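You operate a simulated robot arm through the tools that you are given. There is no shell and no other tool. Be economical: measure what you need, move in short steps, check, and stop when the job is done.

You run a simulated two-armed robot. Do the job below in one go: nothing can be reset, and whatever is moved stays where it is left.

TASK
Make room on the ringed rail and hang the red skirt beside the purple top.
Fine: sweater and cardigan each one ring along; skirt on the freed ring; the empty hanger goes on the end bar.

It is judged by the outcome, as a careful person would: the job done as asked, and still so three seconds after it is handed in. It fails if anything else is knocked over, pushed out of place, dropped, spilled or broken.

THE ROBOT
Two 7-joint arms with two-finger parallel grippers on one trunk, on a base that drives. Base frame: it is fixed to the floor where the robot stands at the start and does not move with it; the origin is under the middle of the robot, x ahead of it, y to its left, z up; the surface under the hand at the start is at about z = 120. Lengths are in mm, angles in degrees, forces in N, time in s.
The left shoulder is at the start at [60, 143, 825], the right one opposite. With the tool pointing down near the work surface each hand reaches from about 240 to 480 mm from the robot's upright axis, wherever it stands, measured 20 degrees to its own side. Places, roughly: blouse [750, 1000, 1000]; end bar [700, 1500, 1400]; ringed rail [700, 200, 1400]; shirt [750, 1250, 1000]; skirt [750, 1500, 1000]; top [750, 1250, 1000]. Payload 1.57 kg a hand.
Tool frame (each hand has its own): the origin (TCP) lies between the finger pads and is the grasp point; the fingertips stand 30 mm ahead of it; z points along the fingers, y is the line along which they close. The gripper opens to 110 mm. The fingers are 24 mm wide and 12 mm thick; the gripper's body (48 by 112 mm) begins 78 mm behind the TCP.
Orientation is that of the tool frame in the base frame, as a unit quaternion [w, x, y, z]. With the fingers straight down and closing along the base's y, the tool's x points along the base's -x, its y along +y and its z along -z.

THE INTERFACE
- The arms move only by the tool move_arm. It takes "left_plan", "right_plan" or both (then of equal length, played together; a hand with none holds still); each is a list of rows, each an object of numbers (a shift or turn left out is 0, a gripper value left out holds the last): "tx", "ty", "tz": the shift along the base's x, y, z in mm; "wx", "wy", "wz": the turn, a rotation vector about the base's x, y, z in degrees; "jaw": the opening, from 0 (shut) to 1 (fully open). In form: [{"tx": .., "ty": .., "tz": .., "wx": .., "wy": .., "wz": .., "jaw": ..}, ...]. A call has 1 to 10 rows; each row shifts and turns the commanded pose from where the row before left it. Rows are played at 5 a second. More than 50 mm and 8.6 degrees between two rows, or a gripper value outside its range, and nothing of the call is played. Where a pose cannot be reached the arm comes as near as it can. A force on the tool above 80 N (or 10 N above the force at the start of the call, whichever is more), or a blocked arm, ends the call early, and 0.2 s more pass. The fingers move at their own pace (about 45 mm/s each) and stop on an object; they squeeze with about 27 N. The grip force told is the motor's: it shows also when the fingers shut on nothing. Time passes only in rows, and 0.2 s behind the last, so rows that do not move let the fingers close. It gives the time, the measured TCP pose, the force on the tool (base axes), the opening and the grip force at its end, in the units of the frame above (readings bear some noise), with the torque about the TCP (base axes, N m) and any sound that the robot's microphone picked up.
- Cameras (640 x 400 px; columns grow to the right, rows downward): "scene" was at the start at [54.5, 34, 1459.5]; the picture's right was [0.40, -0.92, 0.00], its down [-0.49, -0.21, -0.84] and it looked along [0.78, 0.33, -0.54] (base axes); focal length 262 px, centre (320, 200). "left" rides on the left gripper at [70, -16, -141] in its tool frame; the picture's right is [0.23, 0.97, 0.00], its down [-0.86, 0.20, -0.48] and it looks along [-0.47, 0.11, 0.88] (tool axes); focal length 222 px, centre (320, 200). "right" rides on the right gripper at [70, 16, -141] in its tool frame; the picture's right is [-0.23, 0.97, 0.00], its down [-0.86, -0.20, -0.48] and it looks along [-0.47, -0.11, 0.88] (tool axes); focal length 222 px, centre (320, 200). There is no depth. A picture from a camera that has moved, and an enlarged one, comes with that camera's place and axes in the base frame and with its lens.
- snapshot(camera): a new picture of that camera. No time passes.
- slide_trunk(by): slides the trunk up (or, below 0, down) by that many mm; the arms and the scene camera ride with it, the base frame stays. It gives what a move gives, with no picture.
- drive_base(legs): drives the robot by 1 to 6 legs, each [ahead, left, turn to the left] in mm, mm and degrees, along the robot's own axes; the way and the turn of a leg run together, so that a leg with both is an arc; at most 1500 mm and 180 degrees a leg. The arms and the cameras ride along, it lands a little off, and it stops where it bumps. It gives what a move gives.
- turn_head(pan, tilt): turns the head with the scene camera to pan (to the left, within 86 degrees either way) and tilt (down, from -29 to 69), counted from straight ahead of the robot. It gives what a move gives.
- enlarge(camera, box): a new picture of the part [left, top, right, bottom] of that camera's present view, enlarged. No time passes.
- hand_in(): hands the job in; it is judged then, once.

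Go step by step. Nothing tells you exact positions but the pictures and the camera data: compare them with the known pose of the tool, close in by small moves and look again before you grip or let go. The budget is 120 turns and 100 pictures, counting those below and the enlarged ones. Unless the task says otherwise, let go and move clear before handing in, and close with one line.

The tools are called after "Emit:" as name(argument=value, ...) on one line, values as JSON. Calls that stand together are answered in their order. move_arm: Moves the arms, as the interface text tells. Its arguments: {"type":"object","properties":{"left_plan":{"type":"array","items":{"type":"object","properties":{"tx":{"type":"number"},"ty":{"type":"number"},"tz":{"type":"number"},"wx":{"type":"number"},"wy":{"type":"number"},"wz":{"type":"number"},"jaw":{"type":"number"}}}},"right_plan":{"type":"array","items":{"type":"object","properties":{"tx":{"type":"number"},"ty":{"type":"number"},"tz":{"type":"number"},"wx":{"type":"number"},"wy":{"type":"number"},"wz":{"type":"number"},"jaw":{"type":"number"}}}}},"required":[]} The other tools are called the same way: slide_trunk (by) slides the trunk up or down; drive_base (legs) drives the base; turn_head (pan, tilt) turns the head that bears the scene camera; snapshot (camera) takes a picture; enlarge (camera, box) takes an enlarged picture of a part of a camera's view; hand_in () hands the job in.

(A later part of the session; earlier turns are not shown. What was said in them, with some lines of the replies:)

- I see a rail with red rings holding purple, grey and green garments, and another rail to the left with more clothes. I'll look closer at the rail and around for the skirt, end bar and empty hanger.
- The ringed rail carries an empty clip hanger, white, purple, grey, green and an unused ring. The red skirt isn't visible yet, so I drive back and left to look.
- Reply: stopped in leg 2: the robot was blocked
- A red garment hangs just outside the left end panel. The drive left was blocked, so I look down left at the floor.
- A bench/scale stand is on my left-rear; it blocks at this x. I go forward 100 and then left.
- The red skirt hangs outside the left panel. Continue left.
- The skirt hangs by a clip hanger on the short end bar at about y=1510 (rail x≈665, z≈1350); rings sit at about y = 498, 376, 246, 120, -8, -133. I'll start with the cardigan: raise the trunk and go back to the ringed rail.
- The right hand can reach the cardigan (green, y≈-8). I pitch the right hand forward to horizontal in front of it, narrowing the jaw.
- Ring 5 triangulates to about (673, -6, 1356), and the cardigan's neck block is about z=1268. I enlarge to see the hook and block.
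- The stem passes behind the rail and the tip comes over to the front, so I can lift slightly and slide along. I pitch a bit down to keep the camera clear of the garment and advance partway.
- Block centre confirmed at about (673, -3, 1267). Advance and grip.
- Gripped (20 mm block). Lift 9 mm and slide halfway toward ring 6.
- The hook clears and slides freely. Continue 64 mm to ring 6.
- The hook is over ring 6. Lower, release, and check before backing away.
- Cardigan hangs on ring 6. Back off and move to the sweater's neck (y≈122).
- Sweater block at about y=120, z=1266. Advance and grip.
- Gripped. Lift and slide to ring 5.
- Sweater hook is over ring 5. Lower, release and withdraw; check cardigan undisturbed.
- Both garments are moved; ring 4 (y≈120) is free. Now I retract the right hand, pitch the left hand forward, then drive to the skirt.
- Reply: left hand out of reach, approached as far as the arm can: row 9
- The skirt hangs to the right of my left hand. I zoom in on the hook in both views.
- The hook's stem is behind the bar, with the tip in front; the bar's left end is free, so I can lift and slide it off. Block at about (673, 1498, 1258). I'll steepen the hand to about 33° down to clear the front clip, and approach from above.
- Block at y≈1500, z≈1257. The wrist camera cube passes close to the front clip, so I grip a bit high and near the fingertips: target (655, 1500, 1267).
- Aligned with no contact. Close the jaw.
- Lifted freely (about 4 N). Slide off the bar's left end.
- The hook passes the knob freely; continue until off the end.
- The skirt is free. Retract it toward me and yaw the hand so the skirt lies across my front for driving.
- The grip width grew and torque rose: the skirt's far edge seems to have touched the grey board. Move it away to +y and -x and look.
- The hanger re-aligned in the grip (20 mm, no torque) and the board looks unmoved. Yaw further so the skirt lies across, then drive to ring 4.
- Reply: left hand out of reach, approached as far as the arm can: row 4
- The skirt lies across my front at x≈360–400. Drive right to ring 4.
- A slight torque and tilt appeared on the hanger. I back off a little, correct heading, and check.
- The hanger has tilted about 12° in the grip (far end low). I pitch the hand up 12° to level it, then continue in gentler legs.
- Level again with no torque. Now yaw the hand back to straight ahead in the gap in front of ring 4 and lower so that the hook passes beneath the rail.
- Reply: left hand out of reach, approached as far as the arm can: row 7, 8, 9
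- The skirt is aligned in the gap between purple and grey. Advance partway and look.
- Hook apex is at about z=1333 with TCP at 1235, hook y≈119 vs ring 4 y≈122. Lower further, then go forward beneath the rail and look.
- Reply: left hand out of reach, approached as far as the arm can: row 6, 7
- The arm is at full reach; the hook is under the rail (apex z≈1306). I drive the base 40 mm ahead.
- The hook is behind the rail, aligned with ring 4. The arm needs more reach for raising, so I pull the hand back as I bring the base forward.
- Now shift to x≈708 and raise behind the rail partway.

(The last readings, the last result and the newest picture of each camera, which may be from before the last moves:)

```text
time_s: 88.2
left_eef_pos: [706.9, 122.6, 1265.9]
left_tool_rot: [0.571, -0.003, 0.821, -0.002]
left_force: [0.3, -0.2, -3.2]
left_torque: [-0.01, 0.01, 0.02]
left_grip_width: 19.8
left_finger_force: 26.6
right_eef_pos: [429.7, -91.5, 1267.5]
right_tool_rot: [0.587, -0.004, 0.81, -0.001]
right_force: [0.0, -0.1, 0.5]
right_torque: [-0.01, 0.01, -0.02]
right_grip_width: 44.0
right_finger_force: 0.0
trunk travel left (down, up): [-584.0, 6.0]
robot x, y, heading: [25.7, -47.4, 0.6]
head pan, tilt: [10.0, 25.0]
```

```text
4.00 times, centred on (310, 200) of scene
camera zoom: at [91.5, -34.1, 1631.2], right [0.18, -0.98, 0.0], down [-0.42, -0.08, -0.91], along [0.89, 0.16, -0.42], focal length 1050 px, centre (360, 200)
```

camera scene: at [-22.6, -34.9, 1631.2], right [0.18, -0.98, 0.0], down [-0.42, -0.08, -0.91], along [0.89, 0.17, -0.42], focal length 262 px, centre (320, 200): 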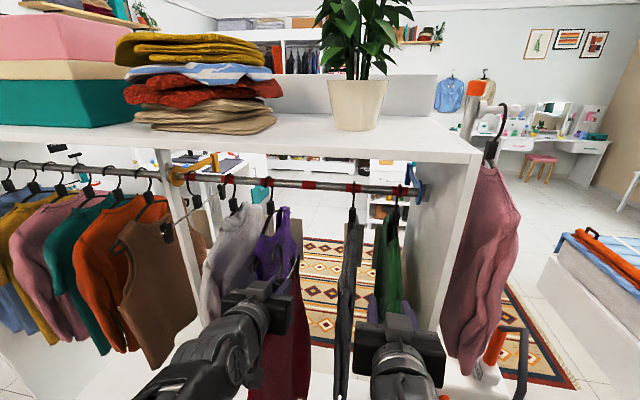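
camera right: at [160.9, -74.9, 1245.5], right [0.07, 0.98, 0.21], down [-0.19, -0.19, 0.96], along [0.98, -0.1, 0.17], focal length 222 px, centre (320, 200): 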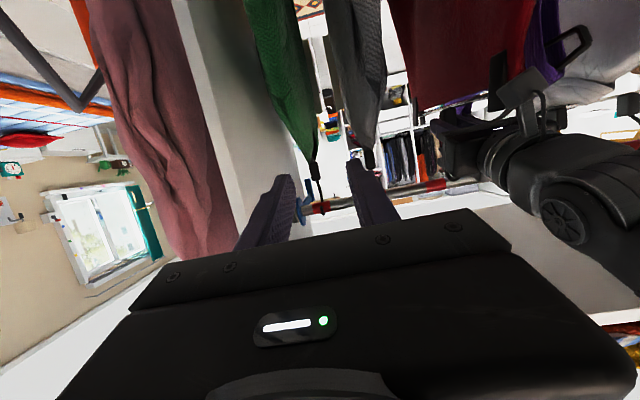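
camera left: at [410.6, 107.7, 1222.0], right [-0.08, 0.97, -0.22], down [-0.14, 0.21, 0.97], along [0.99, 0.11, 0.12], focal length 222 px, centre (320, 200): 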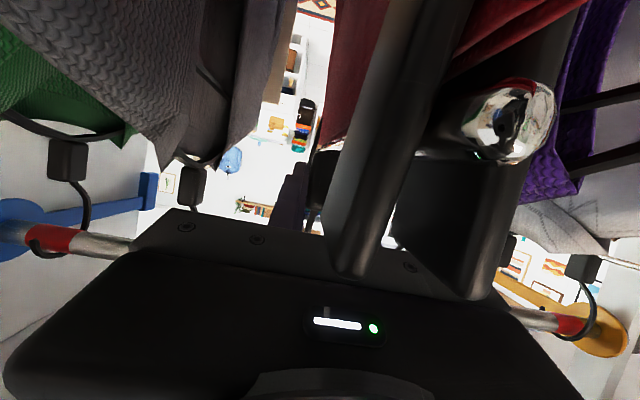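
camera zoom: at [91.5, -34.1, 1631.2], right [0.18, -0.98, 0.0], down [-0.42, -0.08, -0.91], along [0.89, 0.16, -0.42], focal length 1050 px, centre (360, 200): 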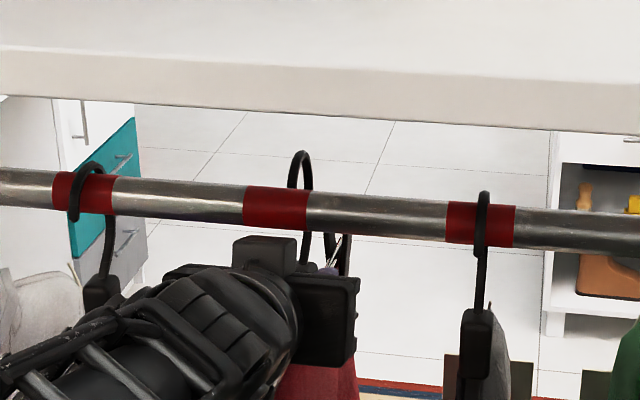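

The hook rises behind the rail without contact. Raise until the tip clears the rail top.

Emit:
move_arm(left_plan=[{"tz": 12}, {"tz": 12}, {"tz": 10}, {}])

Emit:
enlarge(camera="scene", box=[230, 150, 390, 250])

```text
time_s: 89.2
left_eef_pos: [707.8, 122.0, 1300.1]
left_tool_rot: [0.571, -0.003, 0.821, -0.002]
left_force: [0.7, -0.6, -4.3]
left_torque: [0.02, -0.02, 0.0]
left_grip_width: 20.0
left_finger_force: 27.1
right_eef_pos: [431.5, -90.8, 1267.1]
right_tool_rot: [0.588, -0.002, 0.809, -0.002]
right_force: [-0.4, 0.4, -0.7]
right_torque: [0.01, -0.02, 0.02]
right_grip_width: 43.9
right_finger_force: 0.2
trunk travel left (down, up): [-584.0, 6.0]
robot x, y, heading: [28.9, -48.1, 0.7]
head pan, tilt: [10.0, 25.0]
```

```text
4.00 times, centred on (310, 200) of scene
camera zoom: at [91.4, -34.0, 1631.2], right [0.18, -0.98, 0.0], down [-0.42, -0.08, -0.91], along [0.89, 0.16, -0.42], focal length 1050 px, centre (360, 200)
```

zoom: 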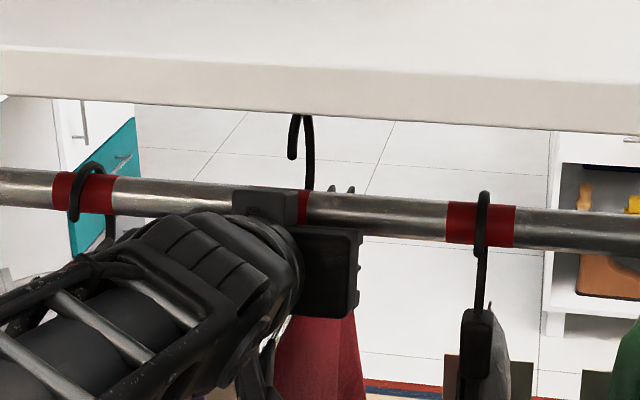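

The tip is just above rail height behind. Move up a bit and forward (-x) over the rail.

Emit:
move_arm(left_plan=[{"tx": -5, "tz": 5}, {"tx": -8, "tz": 4}, {"tx": -8, "tz": 2}, {"tx": -10}, {"tx": -10}, {}])

Emit:
enlarge(camera="scene", box=[230, 150, 390, 250])

```text
time_s: 90.6
left_eef_pos: [665.6, 121.4, 1311.4]
left_tool_rot: [0.571, -0.002, 0.821, -0.004]
left_force: [0.8, 0.7, -3.8]
left_torque: [0.02, -0.01, -0.03]
left_grip_width: 19.8
left_finger_force: 26.9
right_eef_pos: [430.8, -90.5, 1267.8]
right_tool_rot: [0.588, -0.003, 0.809, -0.002]
right_force: [-0.4, -0.5, 0.0]
right_torque: [0.0, 0.03, -0.01]
right_grip_width: 44.3
right_finger_force: 0.1
trunk travel left (down, up): [-584.0, 6.0]
robot x, y, heading: [28.2, -51.8, 0.2]
head pan, tilt: [10.0, 25.0]
```

```text
4.00 times, centred on (310, 200) of scene
camera zoom: at [91.5, -34.0, 1631.2], right [0.18, -0.98, 0.0], down [-0.42, -0.08, -0.91], along [0.89, 0.16, -0.42], focal length 1050 px, centre (360, 200)
```

zoom: 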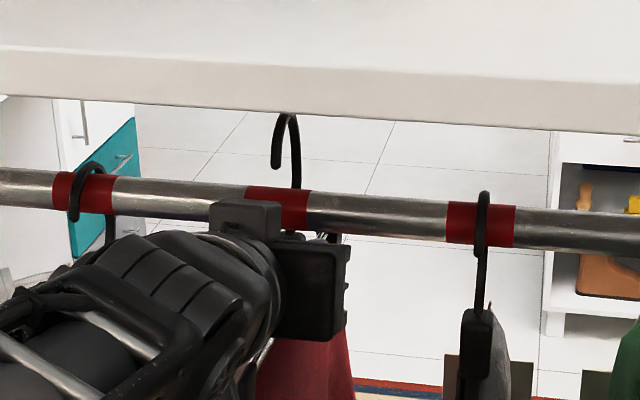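

No contact; now shift 14 mm more toward me and lower onto the ring.

Emit:
move_arm(left_plan=[{"tx": -8}, {"tx": -7}, {"tz": -10}, {"tz": -10}, {"tz": -8}, {}])

Emit:
enlarge(camera="scene", box=[230, 150, 390, 250])

```text
time_s: 92.0
left_eef_pos: [650.7, 122.2, 1283.0]
left_tool_rot: [0.57, -0.002, 0.821, -0.004]
left_force: [0.1, 0.6, -3.8]
left_torque: [0.03, -0.04, 0.0]
left_grip_width: 19.9
left_finger_force: 27.5
right_eef_pos: [430.0, -88.9, 1268.5]
right_tool_rot: [0.588, -0.003, 0.809, -0.003]
right_force: [-0.6, -0.1, 0.7]
right_torque: [0.0, -0.03, 0.03]
right_grip_width: 44.0
right_finger_force: 0.0
trunk travel left (down, up): [-584.0, 6.0]
robot x, y, heading: [25.0, -48.6, 0.4]
head pan, tilt: [10.0, 25.0]
```

```text
4.00 times, centred on (310, 200) of scene
camera zoom: at [91.1, -33.9, 1631.2], right [0.18, -0.98, 0.0], down [-0.42, -0.08, -0.91], along [0.89, 0.16, -0.42], focal length 1050 px, centre (360, 200)
```

zoom: 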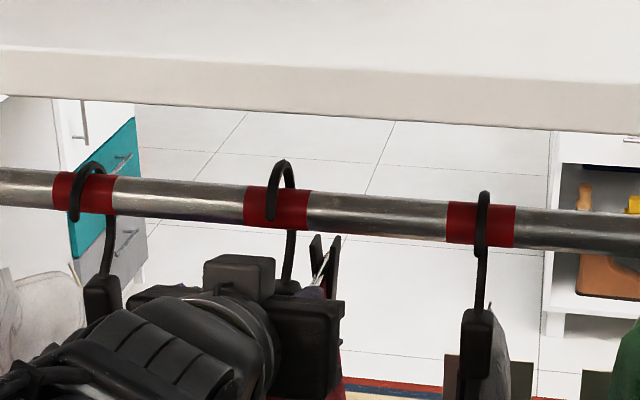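

The hook is over ring 4. Lower about 11 mm until the weight transfers.

Emit:
move_arm(left_plan=[{"tz": -5}, {"tz": -4}, {"tz": -3}, {}])

Emit:
enlarge(camera="scene", box=[230, 150, 390, 250])

```text
time_s: 93.0
left_eef_pos: [652.3, 121.3, 1272.8]
left_tool_rot: [0.572, -0.003, 0.82, -0.003]
left_force: [4.1, 1.7, 9.9]
left_torque: [-0.12, 0.32, -0.03]
left_grip_width: 20.0
left_finger_force: 27.3
right_eef_pos: [430.8, -90.7, 1267.9]
right_tool_rot: [0.588, -0.003, 0.809, -0.002]
right_force: [0.5, 0.0, 0.1]
right_torque: [0.01, 0.02, 0.0]
right_grip_width: 44.0
right_finger_force: 0.1
trunk travel left (down, up): [-584.0, 6.0]
robot x, y, heading: [26.7, -52.4, 0.6]
head pan, tilt: [10.0, 25.0]
```

```text
4.00 times, centred on (310, 200) of scene
camera zoom: at [90.9, -34.1, 1631.4], right [0.18, -0.98, 0.0], down [-0.42, -0.08, -0.91], along [0.89, 0.16, -0.42], focal length 1050 px, centre (360, 200)
```

zoom: 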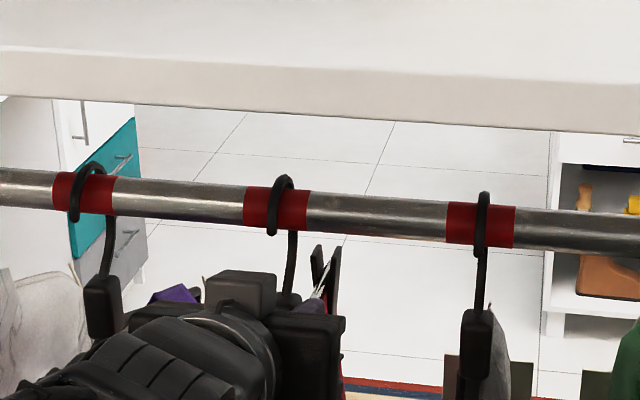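

Seated on ring 4. Relieve 2 mm, open and check.

Emit:
move_arm(left_plan=[{"tz": 2}, {"jaw": 0.4}, {}, {}])

Emit:
snapshot(camera="left")

Emit:
enlarge(camera="scene", box=[230, 150, 390, 250])

```text
time_s: 94.0
left_eef_pos: [652.3, 121.8, 1273.4]
left_tool_rot: [0.571, -0.003, 0.821, -0.003]
left_force: [0.3, 0.1, 0.3]
left_torque: [0.0, 0.01, -0.02]
left_grip_width: 43.9
left_finger_force: 0.0
right_eef_pos: [429.6, -89.7, 1269.3]
right_tool_rot: [0.588, -0.002, 0.809, -0.003]
right_force: [0.0, 0.1, -1.5]
right_torque: [0.0, -0.01, -0.02]
right_grip_width: 43.7
right_finger_force: 0.0
trunk travel left (down, up): [-584.0, 6.0]
robot x, y, heading: [30.8, -48.9, 0.4]
head pan, tilt: [10.0, 25.0]
```

```text
29 pictures are left
camera left: at [496.3, 106.2, 1257.8], right [-0.08, 0.97, -0.22], down [-0.15, 0.21, 0.97], along [0.99, 0.11, 0.13], focal length 222 px, centre (320, 200)
```

left: 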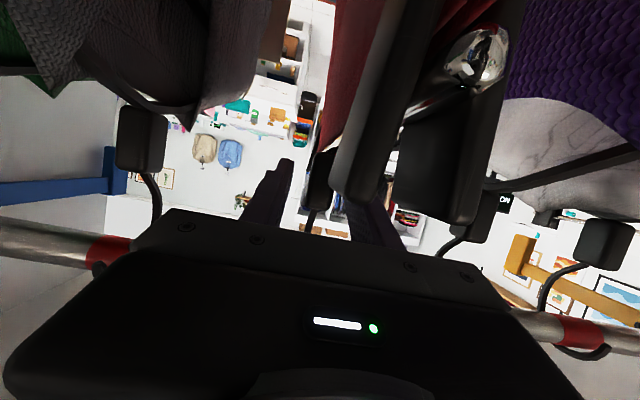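

```text
4.00 times, centred on (310, 200) of scene
camera zoom: at [90.8, -34.2, 1631.2], right [0.18, -0.98, 0.0], down [-0.42, -0.08, -0.91], along [0.89, 0.16, -0.42], focal length 1050 px, centre (360, 200)
```

zoom: 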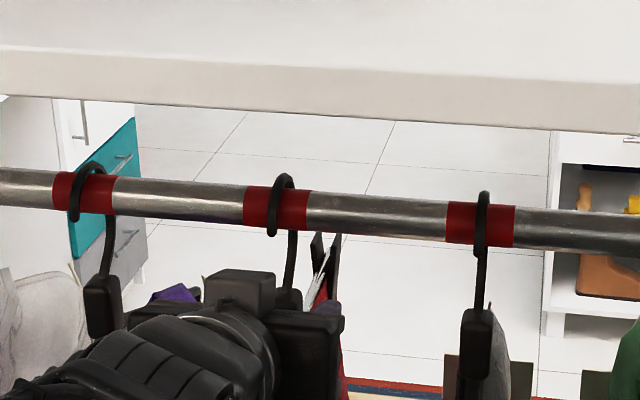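

Released cleanly. Withdraw along the finger axis (back and up).

Emit:
move_arm(left_plan=[{"tx": -14, "tz": 6}, {"tx": -28, "tz": 11}, {"tx": -28, "tz": 11}, {"tx": -28, "tz": 11}, {"tx": -28, "tz": 8}, {"tx": -30}, {"tx": -30}])

Emit:
snapshot(camera="scene")

Emit:
snapshot(camera="left")

```text
time_s: 95.6
left_eef_pos: [465.8, 122.9, 1319.7]
left_tool_rot: [0.571, -0.002, 0.821, -0.004]
left_force: [-0.1, 0.0, 0.3]
left_torque: [0.02, 0.0, -0.02]
left_grip_width: 44.0
left_finger_force: 0.0
right_eef_pos: [429.5, -90.5, 1268.3]
right_tool_rot: [0.587, -0.003, 0.809, -0.002]
right_force: [-0.5, -1.2, 0.3]
right_torque: [0.0, 0.03, -0.01]
right_grip_width: 44.3
right_finger_force: 0.2
trunk travel left (down, up): [-584.0, 6.0]
robot x, y, heading: [27.2, -51.9, 0.3]
head pan, tilt: [10.0, 25.0]
```

```text
27 pictures are left
camera scene: at [89.7, -33.9, 1631.3], right [0.18, -0.98, 0.0], down [-0.41, -0.08, -0.91], along [0.89, 0.16, -0.42], focal length 262 px, centre (320, 200)
```

scene: 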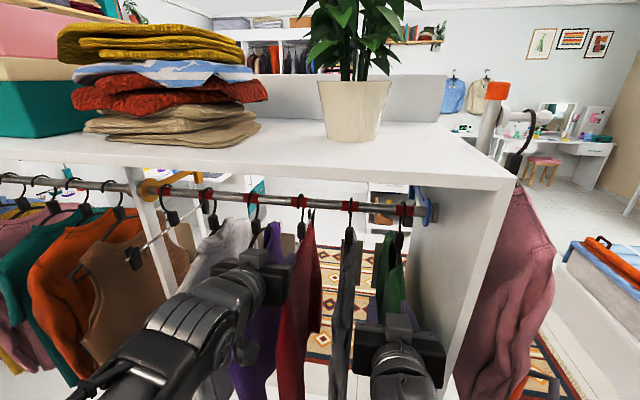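

```text
26 pictures are left
camera left: at [310.5, 107.0, 1302.6], right [-0.08, 0.97, -0.22], down [-0.15, 0.21, 0.97], along [0.99, 0.11, 0.13], focal length 222 px, centre (320, 200)
```

left: 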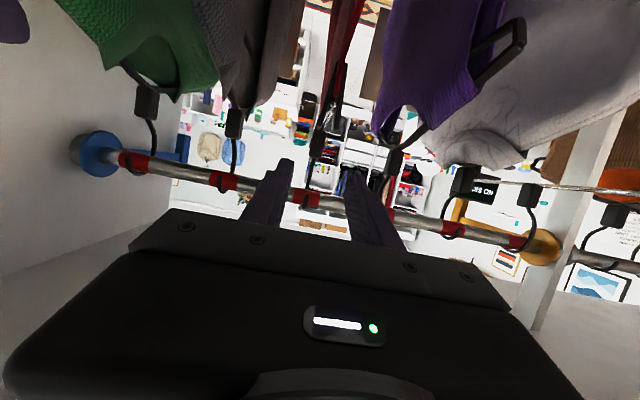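

The skirt hangs on ring 4 beside the purple top. Next, the empty clip hanger on ring 1 (y≈498): drive left 376 mm.

Emit:
drive_base(legs=[[-20, 376, 0]])

Emit:
snapshot(camera="left")

Emit:
enlarge(camera="scene", box=[190, 140, 430, 290])

```text
time_s: 97.9
left_eef_pos: [445.1, 483.4, 1317.8]
left_tool_rot: [0.57, -0.003, 0.821, -0.003]
left_force: [1.1, 0.2, 0.4]
left_torque: [-0.04, -0.02, -0.01]
left_grip_width: 43.9
left_finger_force: 0.0
right_eef_pos: [407.1, 272.6, 1268.6]
right_tool_rot: [0.587, -0.003, 0.809, -0.002]
right_force: [0.5, 0.3, 0.6]
right_torque: [-0.01, 0.02, -0.04]
right_grip_width: 43.7
right_finger_force: 0.0
trunk travel left (down, up): [-584.0, 6.0]
robot x, y, heading: [5.1, 315.2, 0.6]
head pan, tilt: [10.0, 25.0]
```

```text
25 pictures are left
camera left: at [289.2, 468.7, 1302.4], right [-0.08, 0.97, -0.22], down [-0.15, 0.21, 0.97], along [0.99, 0.11, 0.13], focal length 222 px, centre (320, 200)
```

left: 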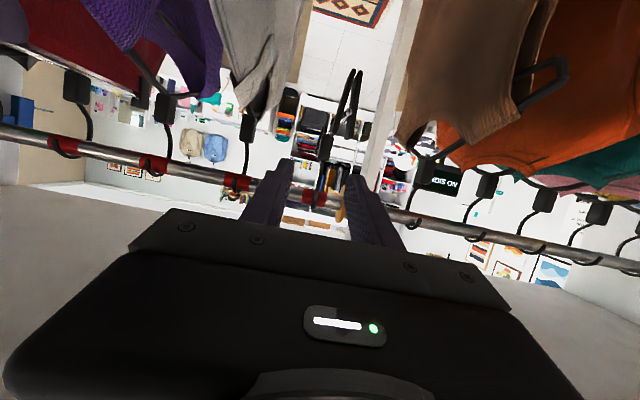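

```text
2.67 times, centred on (310, 215) of scene
camera zoom: at [68.2, 328.3, 1631.2], right [0.18, -0.98, 0.0], down [-0.42, -0.08, -0.91], along [0.89, 0.16, -0.42], focal length 700 px, centre (347, 160)
```

zoom: 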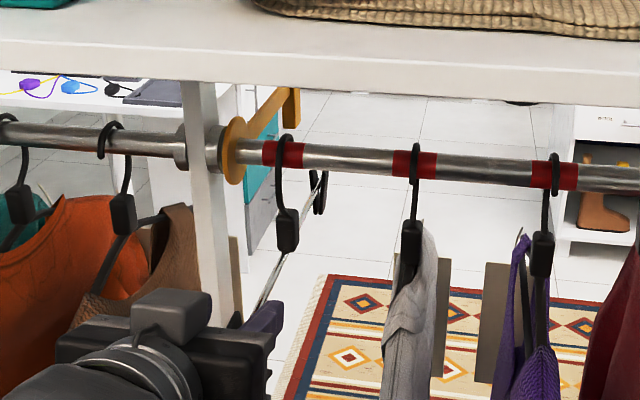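

Empty hanger block at about (673, 501, 1262), front clip below the hand path. I approach along the reverse of the path I used for the skirt.

Emit:
move_arm(left_plan=[{"tx": 27, "ty": 9}, {"tx": 27, "ty": 8}, {"tx": 27}, {"tx": 28, "tz": -7}, {"tx": 28, "tz": -11}])

Emit:
snapshot(camera="left")

Emit:
enlarge(camera="scene", box=[230, 150, 390, 250])

```text
time_s: 99.1
left_eef_pos: [582.4, 500.4, 1300.5]
left_tool_rot: [0.571, -0.003, 0.821, -0.003]
left_force: [0.2, -0.4, 0.2]
left_torque: [0.0, 0.0, -0.02]
left_grip_width: 44.1
left_finger_force: 0.0
right_eef_pos: [407.7, 270.5, 1268.2]
right_tool_rot: [0.588, -0.003, 0.809, -0.003]
right_force: [-0.2, 0.0, -0.4]
right_torque: [0.01, -0.04, -0.02]
right_grip_width: 44.0
right_finger_force: 0.0
trunk travel left (down, up): [-584.0, 6.0]
robot x, y, heading: [7.1, 315.0, 0.2]
head pan, tilt: [10.0, 25.0]
```

```text
23 pictures are left
camera left: at [427.3, 485.1, 1284.6], right [-0.08, 0.97, -0.22], down [-0.15, 0.21, 0.97], along [0.99, 0.11, 0.13], focal length 222 px, centre (320, 200)
```

left: 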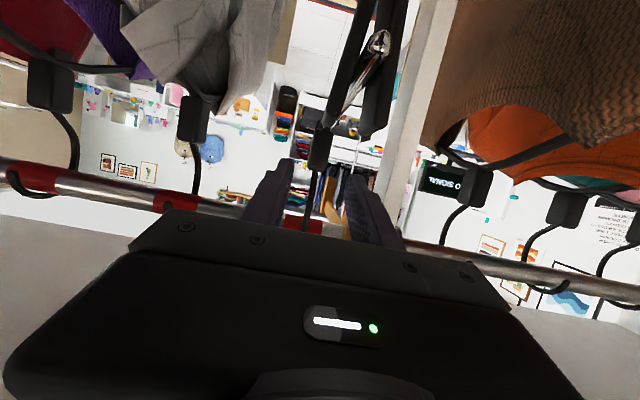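

```text
4.00 times, centred on (310, 200) of scene
camera zoom: at [69.4, 327.2, 1631.2], right [0.18, -0.98, 0.0], down [-0.42, -0.08, -0.91], along [0.89, 0.16, -0.42], focal length 1050 px, centre (360, 200)
```

zoom: 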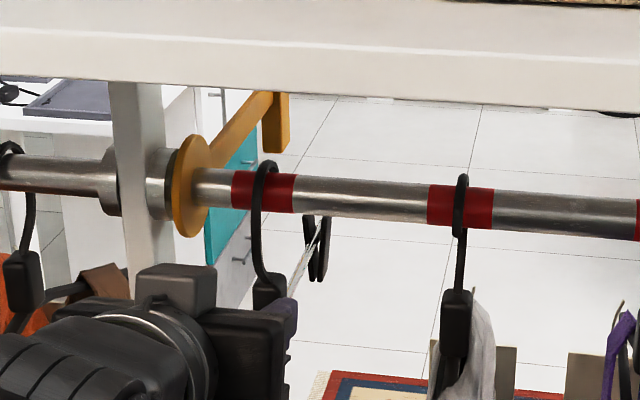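

Aligned at y≈500. Advance the rest and grip.

Emit:
move_arm(left_plan=[{"tx": 28, "tz": -11}, {"tx": 28, "tz": -11}, {"tx": 14, "tz": -6}, {"jaw": 0}, {}, {}, {}])

Emit:
snapshot(camera="left")

```text
time_s: 100.7
left_eef_pos: [650.2, 500.6, 1272.9]
left_tool_rot: [0.571, -0.002, 0.821, -0.003]
left_force: [-0.2, -0.4, 0.5]
left_torque: [0.0, 0.0, 0.0]
left_grip_width: 19.4
left_finger_force: 26.9
right_eef_pos: [407.6, 270.5, 1269.6]
right_tool_rot: [0.588, -0.002, 0.809, -0.003]
right_force: [0.1, 0.2, -0.2]
right_torque: [0.01, 0.0, 0.03]
right_grip_width: 43.9
right_finger_force: 0.0
trunk travel left (down, up): [-584.0, 6.0]
robot x, y, heading: [4.5, 312.4, 0.1]
head pan, tilt: [10.0, 25.0]
```

```text
21 pictures are left
camera left: at [496.2, 485.9, 1257.0], right [-0.08, 0.97, -0.22], down [-0.15, 0.21, 0.97], along [0.99, 0.11, 0.13], focal length 222 px, centre (320, 200)
```

left: 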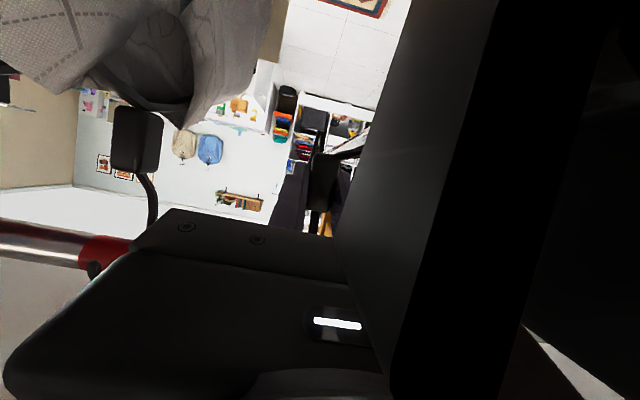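

Gripped. Lift, slide 38 mm right away from the orange flange, then lift until the tip clears.

Emit:
move_arm(left_plan=[{"tz": 5}, {"tz": 5}, {"ty": -13}, {"ty": -13}, {"ty": -12}, {"tz": 7}, {"tz": 7}, {"tz": 6}, {}])

Emit:
enlarge(camera="scene", box=[230, 150, 390, 250])

```text
time_s: 102.7
left_eef_pos: [650.5, 462.7, 1301.8]
left_tool_rot: [0.571, -0.002, 0.821, -0.003]
left_force: [-0.6, -0.9, 1.1]
left_torque: [0.02, 0.0, 0.0]
left_grip_width: 19.5
left_finger_force: 26.8
right_eef_pos: [409.0, 269.9, 1268.7]
right_tool_rot: [0.588, -0.003, 0.809, -0.002]
right_force: [0.6, 0.0, 0.5]
right_torque: [-0.01, 0.02, 0.01]
right_grip_width: 43.9
right_finger_force: 0.1
trunk travel left (down, up): [-584.0, 6.0]
robot x, y, heading: [4.1, 315.1, 0.4]
head pan, tilt: [10.0, 25.0]
```

```text
4.00 times, centred on (310, 200) of scene
camera zoom: at [68.4, 327.0, 1631.2], right [0.18, -0.98, 0.0], down [-0.42, -0.08, -0.91], along [0.89, 0.16, -0.42], focal length 1050 px, centre (360, 200)
```

zoom: 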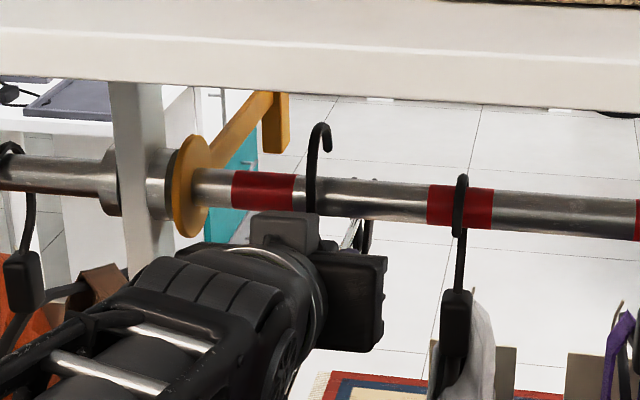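

This hanger's hook is reversed: stem in front of the rail, tip behind, already above the rail. Raise 10 mm more and pull it toward me.

Emit:
move_arm(left_plan=[{"tz": 6}, {"tz": 6}, {"tx": -15}, {"tx": -20}, {"tx": -25}, {}])

Emit:
enlarge(camera="scene", box=[190, 140, 430, 290])

```text
time_s: 104.1
left_eef_pos: [591.8, 462.8, 1314.4]
left_tool_rot: [0.571, -0.002, 0.821, -0.003]
left_force: [0.5, 0.1, -0.4]
left_torque: [0.01, 0.01, 0.0]
left_grip_width: 19.6
left_finger_force: 26.5
right_eef_pos: [409.5, 271.3, 1267.0]
right_tool_rot: [0.588, -0.002, 0.809, -0.003]
right_force: [0.5, 0.5, 0.8]
right_torque: [0.07, 0.02, 0.0]
right_grip_width: 43.9
right_finger_force: 0.1
trunk travel left (down, up): [-584.0, 6.0]
robot x, y, heading: [7.0, 310.4, 0.2]
head pan, tilt: [10.0, 25.0]
```

```text
2.67 times, centred on (310, 215) of scene
camera zoom: at [69.2, 327.1, 1631.2], right [0.18, -0.98, 0.0], down [-0.42, -0.08, -0.91], along [0.89, 0.16, -0.42], focal length 700 px, centre (347, 160)
```

zoom: 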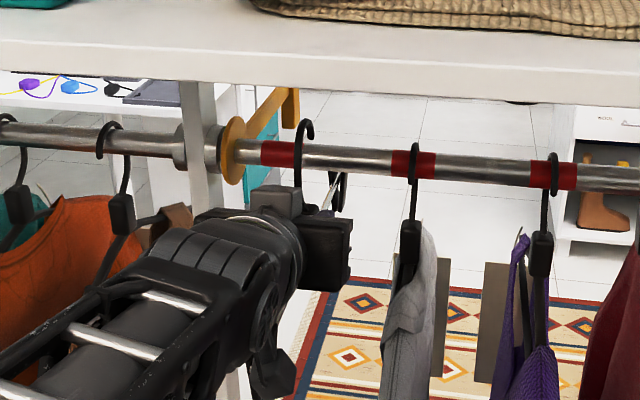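

The hanger is off the rail. Retract, yaw it across my front, and back the base away.

Emit:
move_arm(left_plan=[{"tx": -32}, {"tx": -32}, {"tx": -32, "tz": -5}, {"tx": -32, "tz": -5}, {"tx": -25, "tz": -5}, {"tx": -20, "wz": -8, "tz": -5}, {"tx": -10, "wz": -8}, {"wz": -8}, {"wz": -8}, {"wz": -8}])

Emit:
drive_base(legs=[[-80, 0, 0]])

Emit:
snapshot(camera="scene")

```text
time_s: 106.3
left_eef_pos: [409.0, 463.9, 1293.5]
left_tool_rot: [0.535, 0.281, 0.771, -0.2]
left_force: [-0.7, 0.9, -0.7]
left_torque: [0.01, 0.01, -0.04]
left_grip_width: 19.5
left_finger_force: 27.3
right_eef_pos: [408.9, 272.2, 1268.5]
right_tool_rot: [0.588, -0.003, 0.809, -0.002]
right_force: [0.2, 0.9, 0.1]
right_torque: [-0.01, 0.03, 0.01]
right_grip_width: 43.7
right_finger_force: 0.0
trunk travel left (down, up): [-584.0, 6.0]
robot x, y, heading: [4.0, 310.7, 0.4]
head pan, tilt: [10.0, 25.0]
```

```text
time_s: 107.4
left_eef_pos: [325.9, 462.8, 1294.3]
left_tool_rot: [0.536, 0.278, 0.772, -0.198]
left_force: [0.0, 0.2, -1.8]
left_torque: [-0.01, 0.03, 0.01]
left_grip_width: 19.3
left_finger_force: 27.1
right_eef_pos: [324.4, 271.9, 1267.7]
right_tool_rot: [0.589, -0.004, 0.808, -0.002]
right_force: [0.1, 0.5, 1.2]
right_torque: [0.0, 0.01, 0.01]
right_grip_width: 43.8
right_finger_force: 0.0
trunk travel left (down, up): [-584.0, 6.0]
robot x, y, heading: [-76.0, 311.8, 0.8]
head pan, tilt: [10.0, 25.0]
```

```text
18 pictures are left
camera scene: at [-14.7, 326.7, 1631.3], right [0.18, -0.98, 0.0], down [-0.41, -0.08, -0.91], along [0.89, 0.17, -0.42], focal length 262 px, centre (320, 200)
```

scene: 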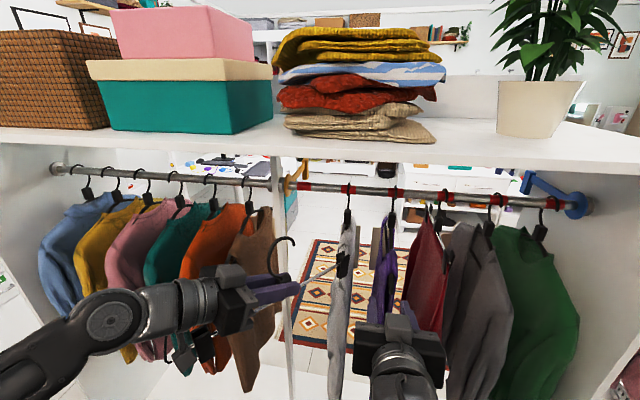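

All garments are correctly in place: white, purple, red skirt, grey, green. Yaw a little more and carry the empty hanger to the end bar.

Emit:
move_arm(left_plan=[{"wz": -8}, {"wz": -8}])

Emit:
drive_base(legs=[[0, 530, -0.8], [0, 530, 0]])

Emit:
snapshot(camera="scene")

```text
time_s: 108.0
left_eef_pos: [326.9, 464.3, 1294.4]
left_tool_rot: [0.502, 0.384, 0.726, -0.271]
left_force: [-0.1, -0.9, -1.3]
left_torque: [0.01, -0.01, 0.01]
left_grip_width: 19.5
left_finger_force: 27.2
right_eef_pos: [328.7, 271.0, 1268.3]
right_tool_rot: [0.587, -0.004, 0.809, -0.001]
right_force: [-0.3, 0.2, -1.1]
right_torque: [-0.04, 0.02, 0.04]
right_grip_width: 44.1
right_finger_force: 0.1
trunk travel left (down, up): [-584.0, 6.0]
robot x, y, heading: [-79.5, 313.8, 0.7]
head pan, tilt: [10.0, 25.0]
```

```text
time_s: 113.8
left_eef_pos: [339.1, 1512.4, 1293.9]
left_tool_rot: [0.5, 0.393, 0.72, -0.279]
left_force: [-6.7, 0.7, -1.0]
left_torque: [-0.01, 0.01, -0.89]
left_grip_width: 20.4
left_finger_force: 27.1
right_eef_pos: [333.4, 1321.4, 1269.0]
right_tool_rot: [0.588, 0.009, 0.809, -0.011]
right_force: [0.1, 0.3, 0.4]
right_torque: [0.03, 0.03, 0.01]
right_grip_width: 44.2
right_finger_force: 0.1
trunk travel left (down, up): [-584.0, 6.0]
robot x, y, heading: [-65.5, 1370.8, -1.3]
head pan, tilt: [10.0, 25.0]
```

```text
17 pictures are left
camera scene: at [-5.3, 1386.2, 1631.3], right [0.15, -0.99, 0.0], down [-0.42, -0.07, -0.91], along [0.9, 0.14, -0.42], focal length 262 px, centre (320, 200)
```

scene: 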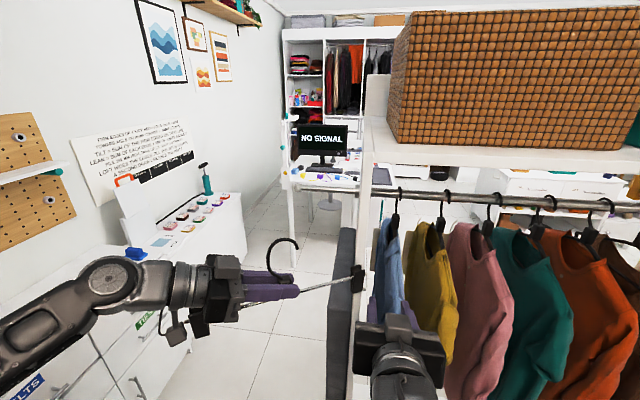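

The far clip is touching the panel's front edge. Back the base off 80 mm.

Emit:
drive_base(legs=[[-80, 0, 1.3]])

Emit:
drive_base(legs=[[0, 60, 0]])

Emit:
snapshot(camera="scene")

```text
time_s: 114.8
left_eef_pos: [253.5, 1522.7, 1293.9]
left_tool_rot: [0.502, 0.385, 0.725, -0.271]
left_force: [-0.2, 0.5, 0.1]
left_torque: [0.02, -0.02, 0.03]
left_grip_width: 19.1
left_finger_force: 26.9
right_eef_pos: [252.7, 1330.8, 1268.4]
right_tool_rot: [0.589, -0.001, 0.808, -0.003]
right_force: [-0.5, -0.7, 0.4]
right_torque: [-0.03, -0.01, 0.02]
right_grip_width: 43.9
right_finger_force: 0.0
trunk travel left (down, up): [-584.0, 6.0]
robot x, y, heading: [-148.1, 1371.4, 0.3]
head pan, tilt: [10.0, 25.0]
```

```text
time_s: 115.8
left_eef_pos: [255.2, 1585.1, 1294.3]
left_tool_rot: [0.503, 0.384, 0.725, -0.272]
left_force: [0.4, 0.9, -0.6]
left_torque: [0.0, 0.05, -0.07]
left_grip_width: 19.6
left_finger_force: 26.7
right_eef_pos: [254.8, 1394.0, 1268.8]
right_tool_rot: [0.588, -0.003, 0.809, -0.003]
right_force: [0.8, 0.4, 0.1]
right_torque: [-0.01, 0.01, -0.06]
right_grip_width: 44.1
right_finger_force: 0.0
trunk travel left (down, up): [-584.0, 6.0]
robot x, y, heading: [-151.7, 1434.2, 0.4]
head pan, tilt: [10.0, 25.0]
```

```text
16 pictures are left
camera scene: at [-84.9, 1451.4, 1631.2], right [0.18, -0.98, 0.0], down [-0.42, -0.08, -0.91], along [0.89, 0.16, -0.42], focal length 262 px, centre (320, 200)
```

scene: 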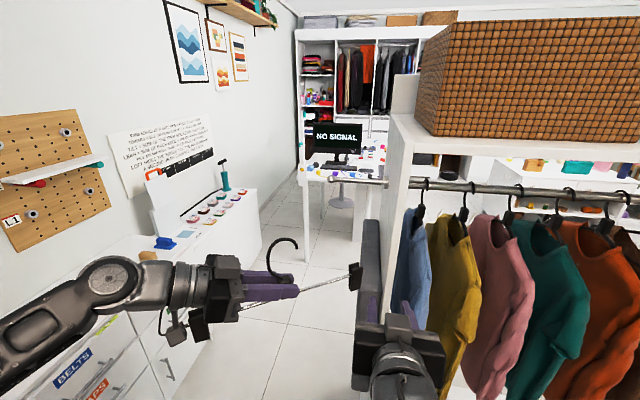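

Clear now. Straighten the hand, then move the base forward in line with the end bar.

Emit:
move_arm(left_plan=[{"wz": 8, "tx": 4, "ty": -5}, {"wz": 8, "tx": 4, "ty": -5}, {"wz": 8, "tx": 4, "ty": -5}, {"wz": 8, "tx": 4, "ty": -5}, {"wz": 8, "tx": 4, "ty": -5}, {"wz": 8, "tx": 4, "ty": -5}, {"wz": 7.5, "tx": 4, "tz": 5}, {"tz": 10}, {}])

Emit:
drive_base(legs=[[115, -20, 0]])

Emit:
snapshot(camera="scene")

Emit:
snapshot(camera="left")

```text
time_s: 117.8
left_eef_pos: [284.1, 1552.2, 1309.0]
left_tool_rot: [0.571, 0.003, 0.821, -0.007]
left_force: [0.3, 0.1, -1.3]
left_torque: [-0.01, -0.02, 0.0]
left_grip_width: 19.3
left_finger_force: 27.2
right_eef_pos: [255.1, 1392.1, 1268.1]
right_tool_rot: [0.588, -0.001, 0.809, -0.003]
right_force: [0.1, -0.2, -0.9]
right_torque: [-0.01, -0.02, 0.04]
right_grip_width: 44.1
right_finger_force: 0.1
trunk travel left (down, up): [-584.0, 6.0]
robot x, y, heading: [-147.1, 1434.4, 0.3]
head pan, tilt: [10.0, 25.0]
```

```text
time_s: 119.0
left_eef_pos: [401.3, 1533.7, 1309.2]
left_tool_rot: [0.571, 0.003, 0.821, -0.007]
left_force: [0.7, 0.7, -1.0]
left_torque: [0.05, -0.03, 0.02]
left_grip_width: 19.5
left_finger_force: 27.2
right_eef_pos: [370.9, 1371.3, 1266.7]
right_tool_rot: [0.588, -0.001, 0.809, -0.003]
right_force: [0.6, -0.1, 0.7]
right_torque: [0.0, -0.01, -0.02]
right_grip_width: 44.0
right_finger_force: 0.1
trunk travel left (down, up): [-584.0, 6.0]
robot x, y, heading: [-35.9, 1416.3, 0.1]
head pan, tilt: [10.0, 25.0]
```

```text
15 pictures are left
camera scene: at [32.4, 1429.2, 1631.2], right [0.18, -0.98, 0.0], down [-0.42, -0.07, -0.91], along [0.89, 0.16, -0.42], focal length 262 px, centre (320, 200)
```

scene: 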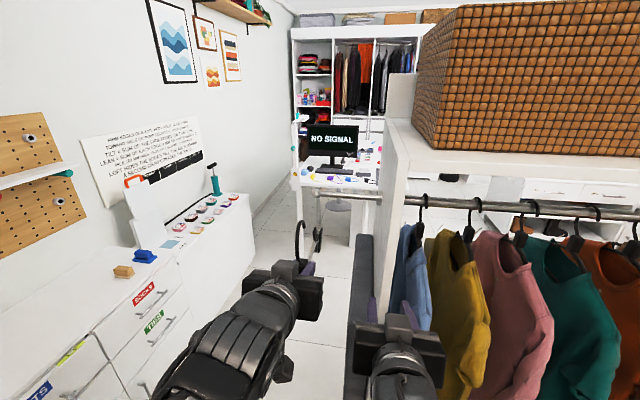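

```text
14 pictures are left
camera left: at [245.7, 1519.0, 1292.9], right [-0.07, 0.97, -0.22], down [-0.15, 0.21, 0.97], along [0.99, 0.1, 0.13], focal length 222 px, centre (320, 200)
```

left: 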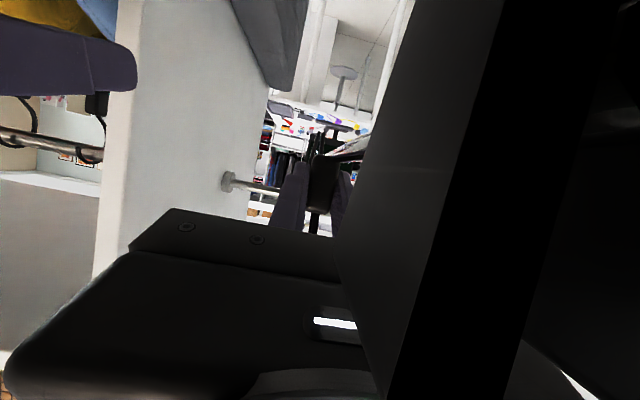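

Move to y≈1500 and advance at a height where the tip passes over the bar; stop short to look.

Emit:
move_arm(left_plan=[{"tx": 20, "ty": -17, "tz": 4}, {"tx": 30, "ty": -16, "tz": 4}, {"tx": 35}, {"tx": 35}, {"tx": 35}, {"tx": 35}, {}])

Emit:
enlarge(camera="scene", box=[230, 150, 390, 250])

```text
time_s: 120.6
left_eef_pos: [586.3, 1501.1, 1318.6]
left_tool_rot: [0.571, 0.003, 0.821, -0.007]
left_force: [0.6, 0.4, -1.2]
left_torque: [0.0, 0.03, -0.02]
left_grip_width: 19.4
left_finger_force: 27.1
right_eef_pos: [368.7, 1371.8, 1268.2]
right_tool_rot: [0.588, -0.001, 0.809, -0.003]
right_force: [-0.1, 0.1, 0.6]
right_torque: [0.01, -0.04, -0.01]
right_grip_width: 44.1
right_finger_force: 0.0
trunk travel left (down, up): [-584.0, 6.0]
robot x, y, heading: [-33.8, 1413.2, 0.1]
head pan, tilt: [10.0, 25.0]
```

```text
4.00 times, centred on (310, 200) of scene
camera zoom: at [29.5, 1429.6, 1631.3], right [0.18, -0.98, 0.0], down [-0.42, -0.07, -0.91], along [0.89, 0.16, -0.42], focal length 1050 px, centre (360, 200)
```

zoom: 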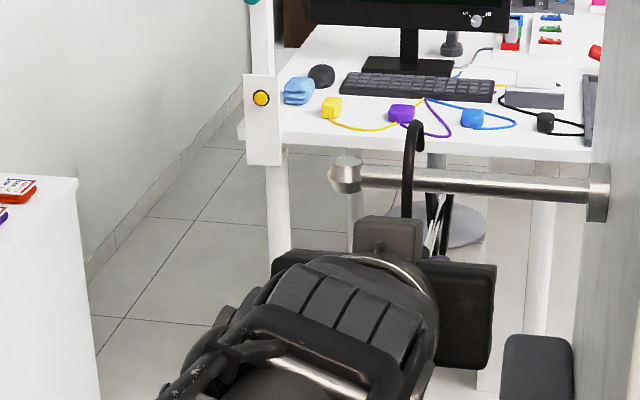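

The hook is well above the bar. Advance 65 mm so the tip passes beyond it, then look.

Emit:
move_arm(left_plan=[{"tx": 22}, {"tx": 22}, {"tx": 20}, {"tz": -8}, {"tz": -8}, {}])

Emit:
enlarge(camera="scene", box=[230, 150, 390, 250])

```text
time_s: 122.0
left_eef_pos: [653.3, 1499.7, 1301.3]
left_tool_rot: [0.571, 0.002, 0.821, -0.007]
left_force: [0.5, 0.8, -1.2]
left_torque: [-0.01, -0.03, 0.0]
left_grip_width: 19.3
left_finger_force: 26.6
right_eef_pos: [368.8, 1372.4, 1268.5]
right_tool_rot: [0.587, -0.001, 0.809, -0.004]
right_force: [0.3, 0.4, 0.4]
right_torque: [0.0, -0.01, 0.02]
right_grip_width: 43.9
right_finger_force: 0.0
trunk travel left (down, up): [-584.0, 6.0]
robot x, y, heading: [-32.9, 1414.2, 0.0]
head pan, tilt: [10.0, 25.0]
```

```text
4.00 times, centred on (310, 200) of scene
camera zoom: at [30.2, 1429.6, 1631.2], right [0.18, -0.98, 0.0], down [-0.42, -0.07, -0.91], along [0.89, 0.16, -0.42], focal length 1050 px, centre (360, 200)
```

zoom: 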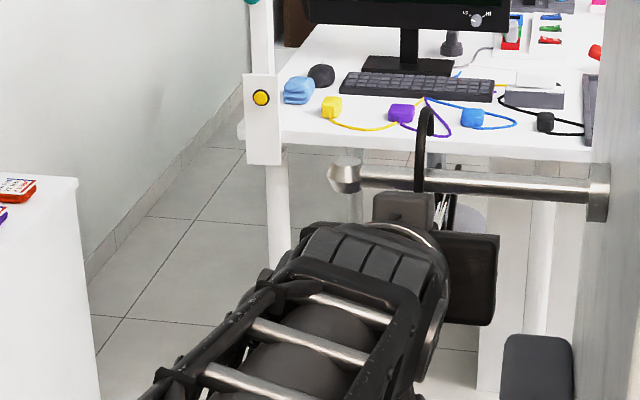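

The stem is in front and the tip behind the bar. Lower onto the bar.

Emit:
move_arm(left_plan=[{"tz": -8}, {"tz": -8}, {"tz": -8}, {"tz": -5}, {"tz": -4}, {}])

Emit:
enlarge(camera="scene", box=[230, 150, 390, 250])

```text
time_s: 123.4
left_eef_pos: [652.7, 1498.6, 1268.1]
left_tool_rot: [0.571, 0.003, 0.821, -0.007]
left_force: [-0.1, 0.9, -0.7]
left_torque: [0.02, -0.02, 0.02]
left_grip_width: 19.2
left_finger_force: 27.5
right_eef_pos: [370.5, 1371.8, 1268.2]
right_tool_rot: [0.588, -0.002, 0.809, -0.003]
right_force: [-0.7, 0.2, -0.9]
right_torque: [0.01, -0.01, 0.0]
right_grip_width: 44.3
right_finger_force: 0.0
trunk travel left (down, up): [-584.0, 6.0]
robot x, y, heading: [-33.2, 1414.9, 0.1]
head pan, tilt: [10.0, 25.0]
```

```text
4.00 times, centred on (310, 200) of scene
camera zoom: at [30.5, 1429.5, 1631.2], right [0.18, -0.98, 0.0], down [-0.42, -0.07, -0.91], along [0.89, 0.16, -0.42], focal length 1050 px, centre (360, 200)
```

zoom: 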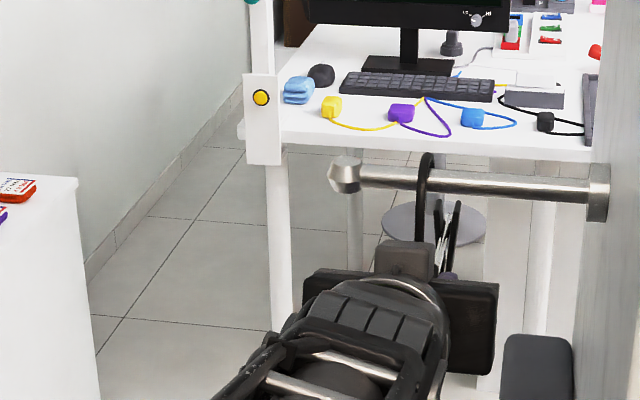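

Almost seated; lower a few mm more until contact.

Emit:
move_arm(left_plan=[{"tz": -3}, {"tz": -2}, {}])

```text
time_s: 124.2
left_eef_pos: [654.1, 1498.5, 1267.1]
left_tool_rot: [0.574, 0.003, 0.819, -0.007]
left_force: [5.7, -0.3, 18.9]
left_torque: [-0.02, 0.46, -0.02]
left_grip_width: 19.7
left_finger_force: 27.1
right_eef_pos: [370.2, 1370.5, 1267.5]
right_tool_rot: [0.587, -0.001, 0.809, -0.002]
right_force: [-0.8, -0.3, -0.4]
right_torque: [-0.01, -0.01, -0.04]
right_grip_width: 43.9
right_finger_force: 0.1
trunk travel left (down, up): [-584.0, 6.0]
robot x, y, heading: [-27.6, 1417.2, -0.2]
head pan, tilt: [10.0, 25.0]
```

Seated (upward reaction). Relieve slightly, open, and check.

Emit:
move_arm(left_plan=[{"tz": 4}, {}, {"jaw": 0.4}, {}, {}])

Emit:
enlarge(camera="scene", box=[230, 150, 390, 250])

Emit:
snapshot(camera="left")

```text
time_s: 125.4
left_eef_pos: [654.0, 1499.7, 1267.8]
left_tool_rot: [0.571, 0.003, 0.821, -0.007]
left_force: [-0.1, 0.3, -0.2]
left_torque: [-0.01, -0.01, -0.05]
left_grip_width: 44.1
left_finger_force: 0.0
right_eef_pos: [369.5, 1371.9, 1267.2]
right_tool_rot: [0.588, -0.002, 0.809, -0.003]
right_force: [-0.3, 1.4, 0.0]
right_torque: [0.03, -0.02, -0.01]
right_grip_width: 44.1
right_finger_force: 0.1
trunk travel left (down, up): [-584.0, 6.0]
robot x, y, heading: [-34.3, 1413.2, 0.0]
head pan, tilt: [10.0, 25.0]
```

```text
4.00 times, centred on (310, 200) of scene
camera zoom: at [30.2, 1429.5, 1631.2], right [0.18, -0.98, 0.0], down [-0.42, -0.07, -0.91], along [0.89, 0.16, -0.42], focal length 1050 px, centre (360, 200)
```

zoom: 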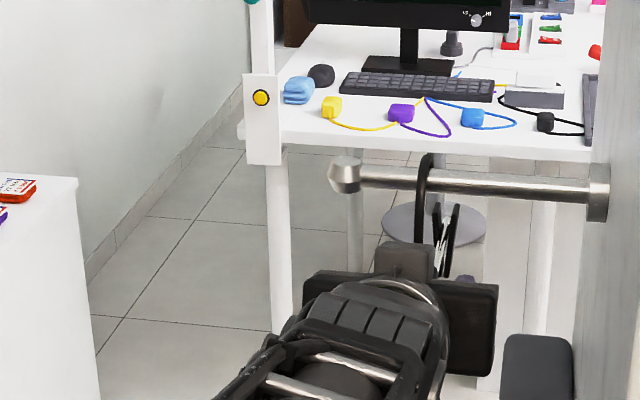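

```text
9 pictures are left
camera left: at [498.2, 1486.3, 1251.3], right [-0.07, 0.97, -0.22], down [-0.15, 0.21, 0.97], along [0.99, 0.1, 0.13], focal length 222 px, centre (320, 200)
```

left: 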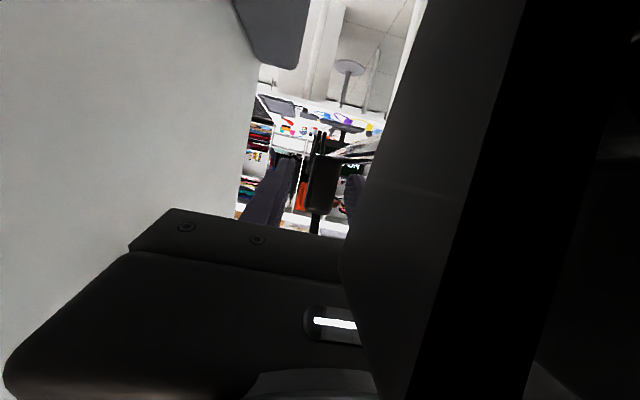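

The hanger hangs on the end bar. Withdraw along the finger axis as before.

Emit:
move_arm(left_plan=[{"tx": -14, "tz": 6}, {"tx": -28, "tz": 11}, {"tx": -28, "tz": 11}, {"tx": -28, "tz": 11}, {"tx": -28, "tz": 8}, {"tx": -30}, {"tx": -30}, {"tx": -30}])

Emit:
drive_base(legs=[[-100, 0, 0]])

Emit:
snapshot(camera="scene")

Emit:
enlarge(camera="scene", box=[270, 150, 430, 250])

```text
time_s: 127.2
left_eef_pos: [437.3, 1500.9, 1315.4]
left_tool_rot: [0.572, 0.003, 0.82, -0.007]
left_force: [-0.9, 0.2, 0.4]
left_torque: [0.03, 0.04, 0.02]
left_grip_width: 43.7
left_finger_force: 0.0
right_eef_pos: [369.3, 1372.2, 1268.9]
right_tool_rot: [0.588, -0.001, 0.809, -0.004]
right_force: [-0.2, -1.3, -0.2]
right_torque: [-0.01, -0.01, -0.03]
right_grip_width: 44.1
right_finger_force: 0.0
trunk travel left (down, up): [-584.0, 6.0]
robot x, y, heading: [-35.3, 1412.7, 0.0]
head pan, tilt: [10.0, 25.0]
```

```text
time_s: 128.4
left_eef_pos: [335.5, 1503.0, 1314.7]
left_tool_rot: [0.571, 0.001, 0.821, -0.006]
left_force: [-0.8, 0.1, -1.4]
left_torque: [0.02, 0.01, 0.05]
left_grip_width: 44.2
left_finger_force: 0.0
right_eef_pos: [267.4, 1372.5, 1268.6]
right_tool_rot: [0.588, -0.001, 0.809, -0.004]
right_force: [-1.1, -0.2, 0.6]
right_torque: [-0.03, 0.01, 0.01]
right_grip_width: 43.8
right_finger_force: 0.0
trunk travel left (down, up): [-584.0, 6.0]
robot x, y, heading: [-134.1, 1422.1, 0.4]
head pan, tilt: [10.0, 25.0]
```

```text
8 pictures are left
camera scene: at [-73.1, 1429.3, 1631.3], right [0.18, -0.98, 0.0], down [-0.41, -0.08, -0.91], along [0.89, 0.16, -0.42], focal length 262 px, centre (320, 200)
```

scene: 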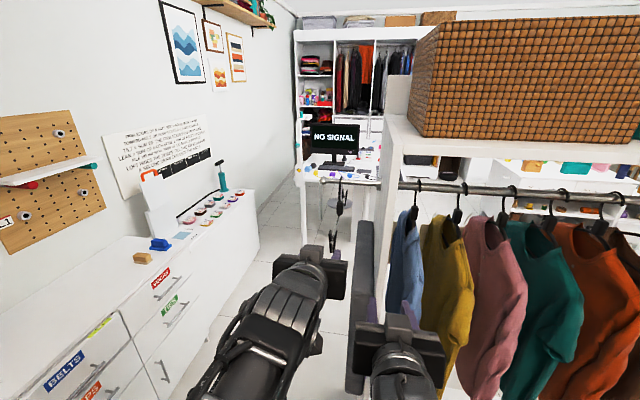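

```text
4.00 times, centred on (350, 200) of scene
camera zoom: at [-73.1, 1429.3, 1631.3], right [0.18, -0.98, 0.0], down [-0.41, -0.08, -0.91], along [0.89, 0.16, -0.42], focal length 1050 px, centre (200, 200)
```

zoom: 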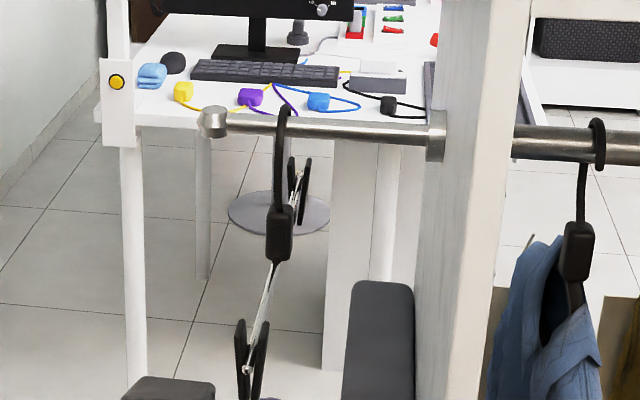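

The empty hanger hangs securely on the end bar. One last look toward the ringed rail.

Emit:
turn_head(pan=-55, tilt=20)

Emit:
snapshot(camera="scene")

```text
time_s: 129.7
left_eef_pos: [337.8, 1501.4, 1314.3]
left_tool_rot: [0.571, 0.002, 0.821, -0.006]
left_force: [-0.6, -0.4, 0.2]
left_torque: [0.02, 0.0, 0.0]
left_grip_width: 44.0
left_finger_force: 0.0
right_eef_pos: [268.0, 1371.7, 1267.8]
right_tool_rot: [0.587, -0.002, 0.809, -0.002]
right_force: [-0.1, 0.1, 0.8]
right_torque: [0.0, 0.0, 0.01]
right_grip_width: 43.5
right_finger_force: 0.1
trunk travel left (down, up): [-584.0, 6.0]
robot x, y, heading: [-133.9, 1413.4, 0.3]
head pan, tilt: [-55.0, 20.0]
```

```text
6 pictures are left
camera scene: at [-108.1, 1336.9, 1639.3], right [-0.82, -0.58, 0.0], down [-0.2, 0.28, -0.94], along [0.54, -0.77, -0.34], focal length 262 px, centre (320, 200)
```

scene: 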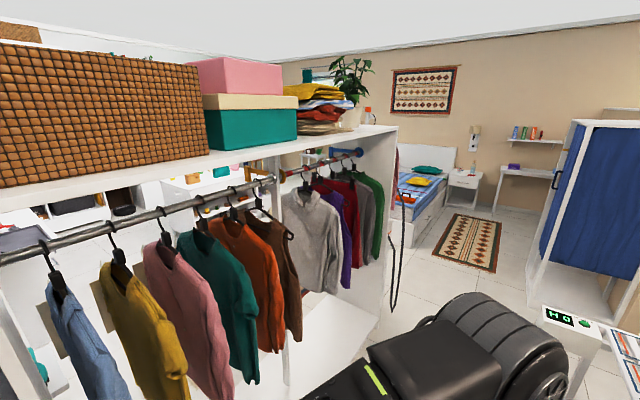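

Everything hangs in place: white, purple, red skirt, grey sweater and green cardigan on the rings, with the empty hanger on the end bar. Both hands are clear, so I'm handing in.

Emit:
hand_in()

```text
The job is handed in.
```

The red skirt now hangs beside the purple top, the sweater and cardigan have each moved one ring along, and the empty hanger is on the end bar.
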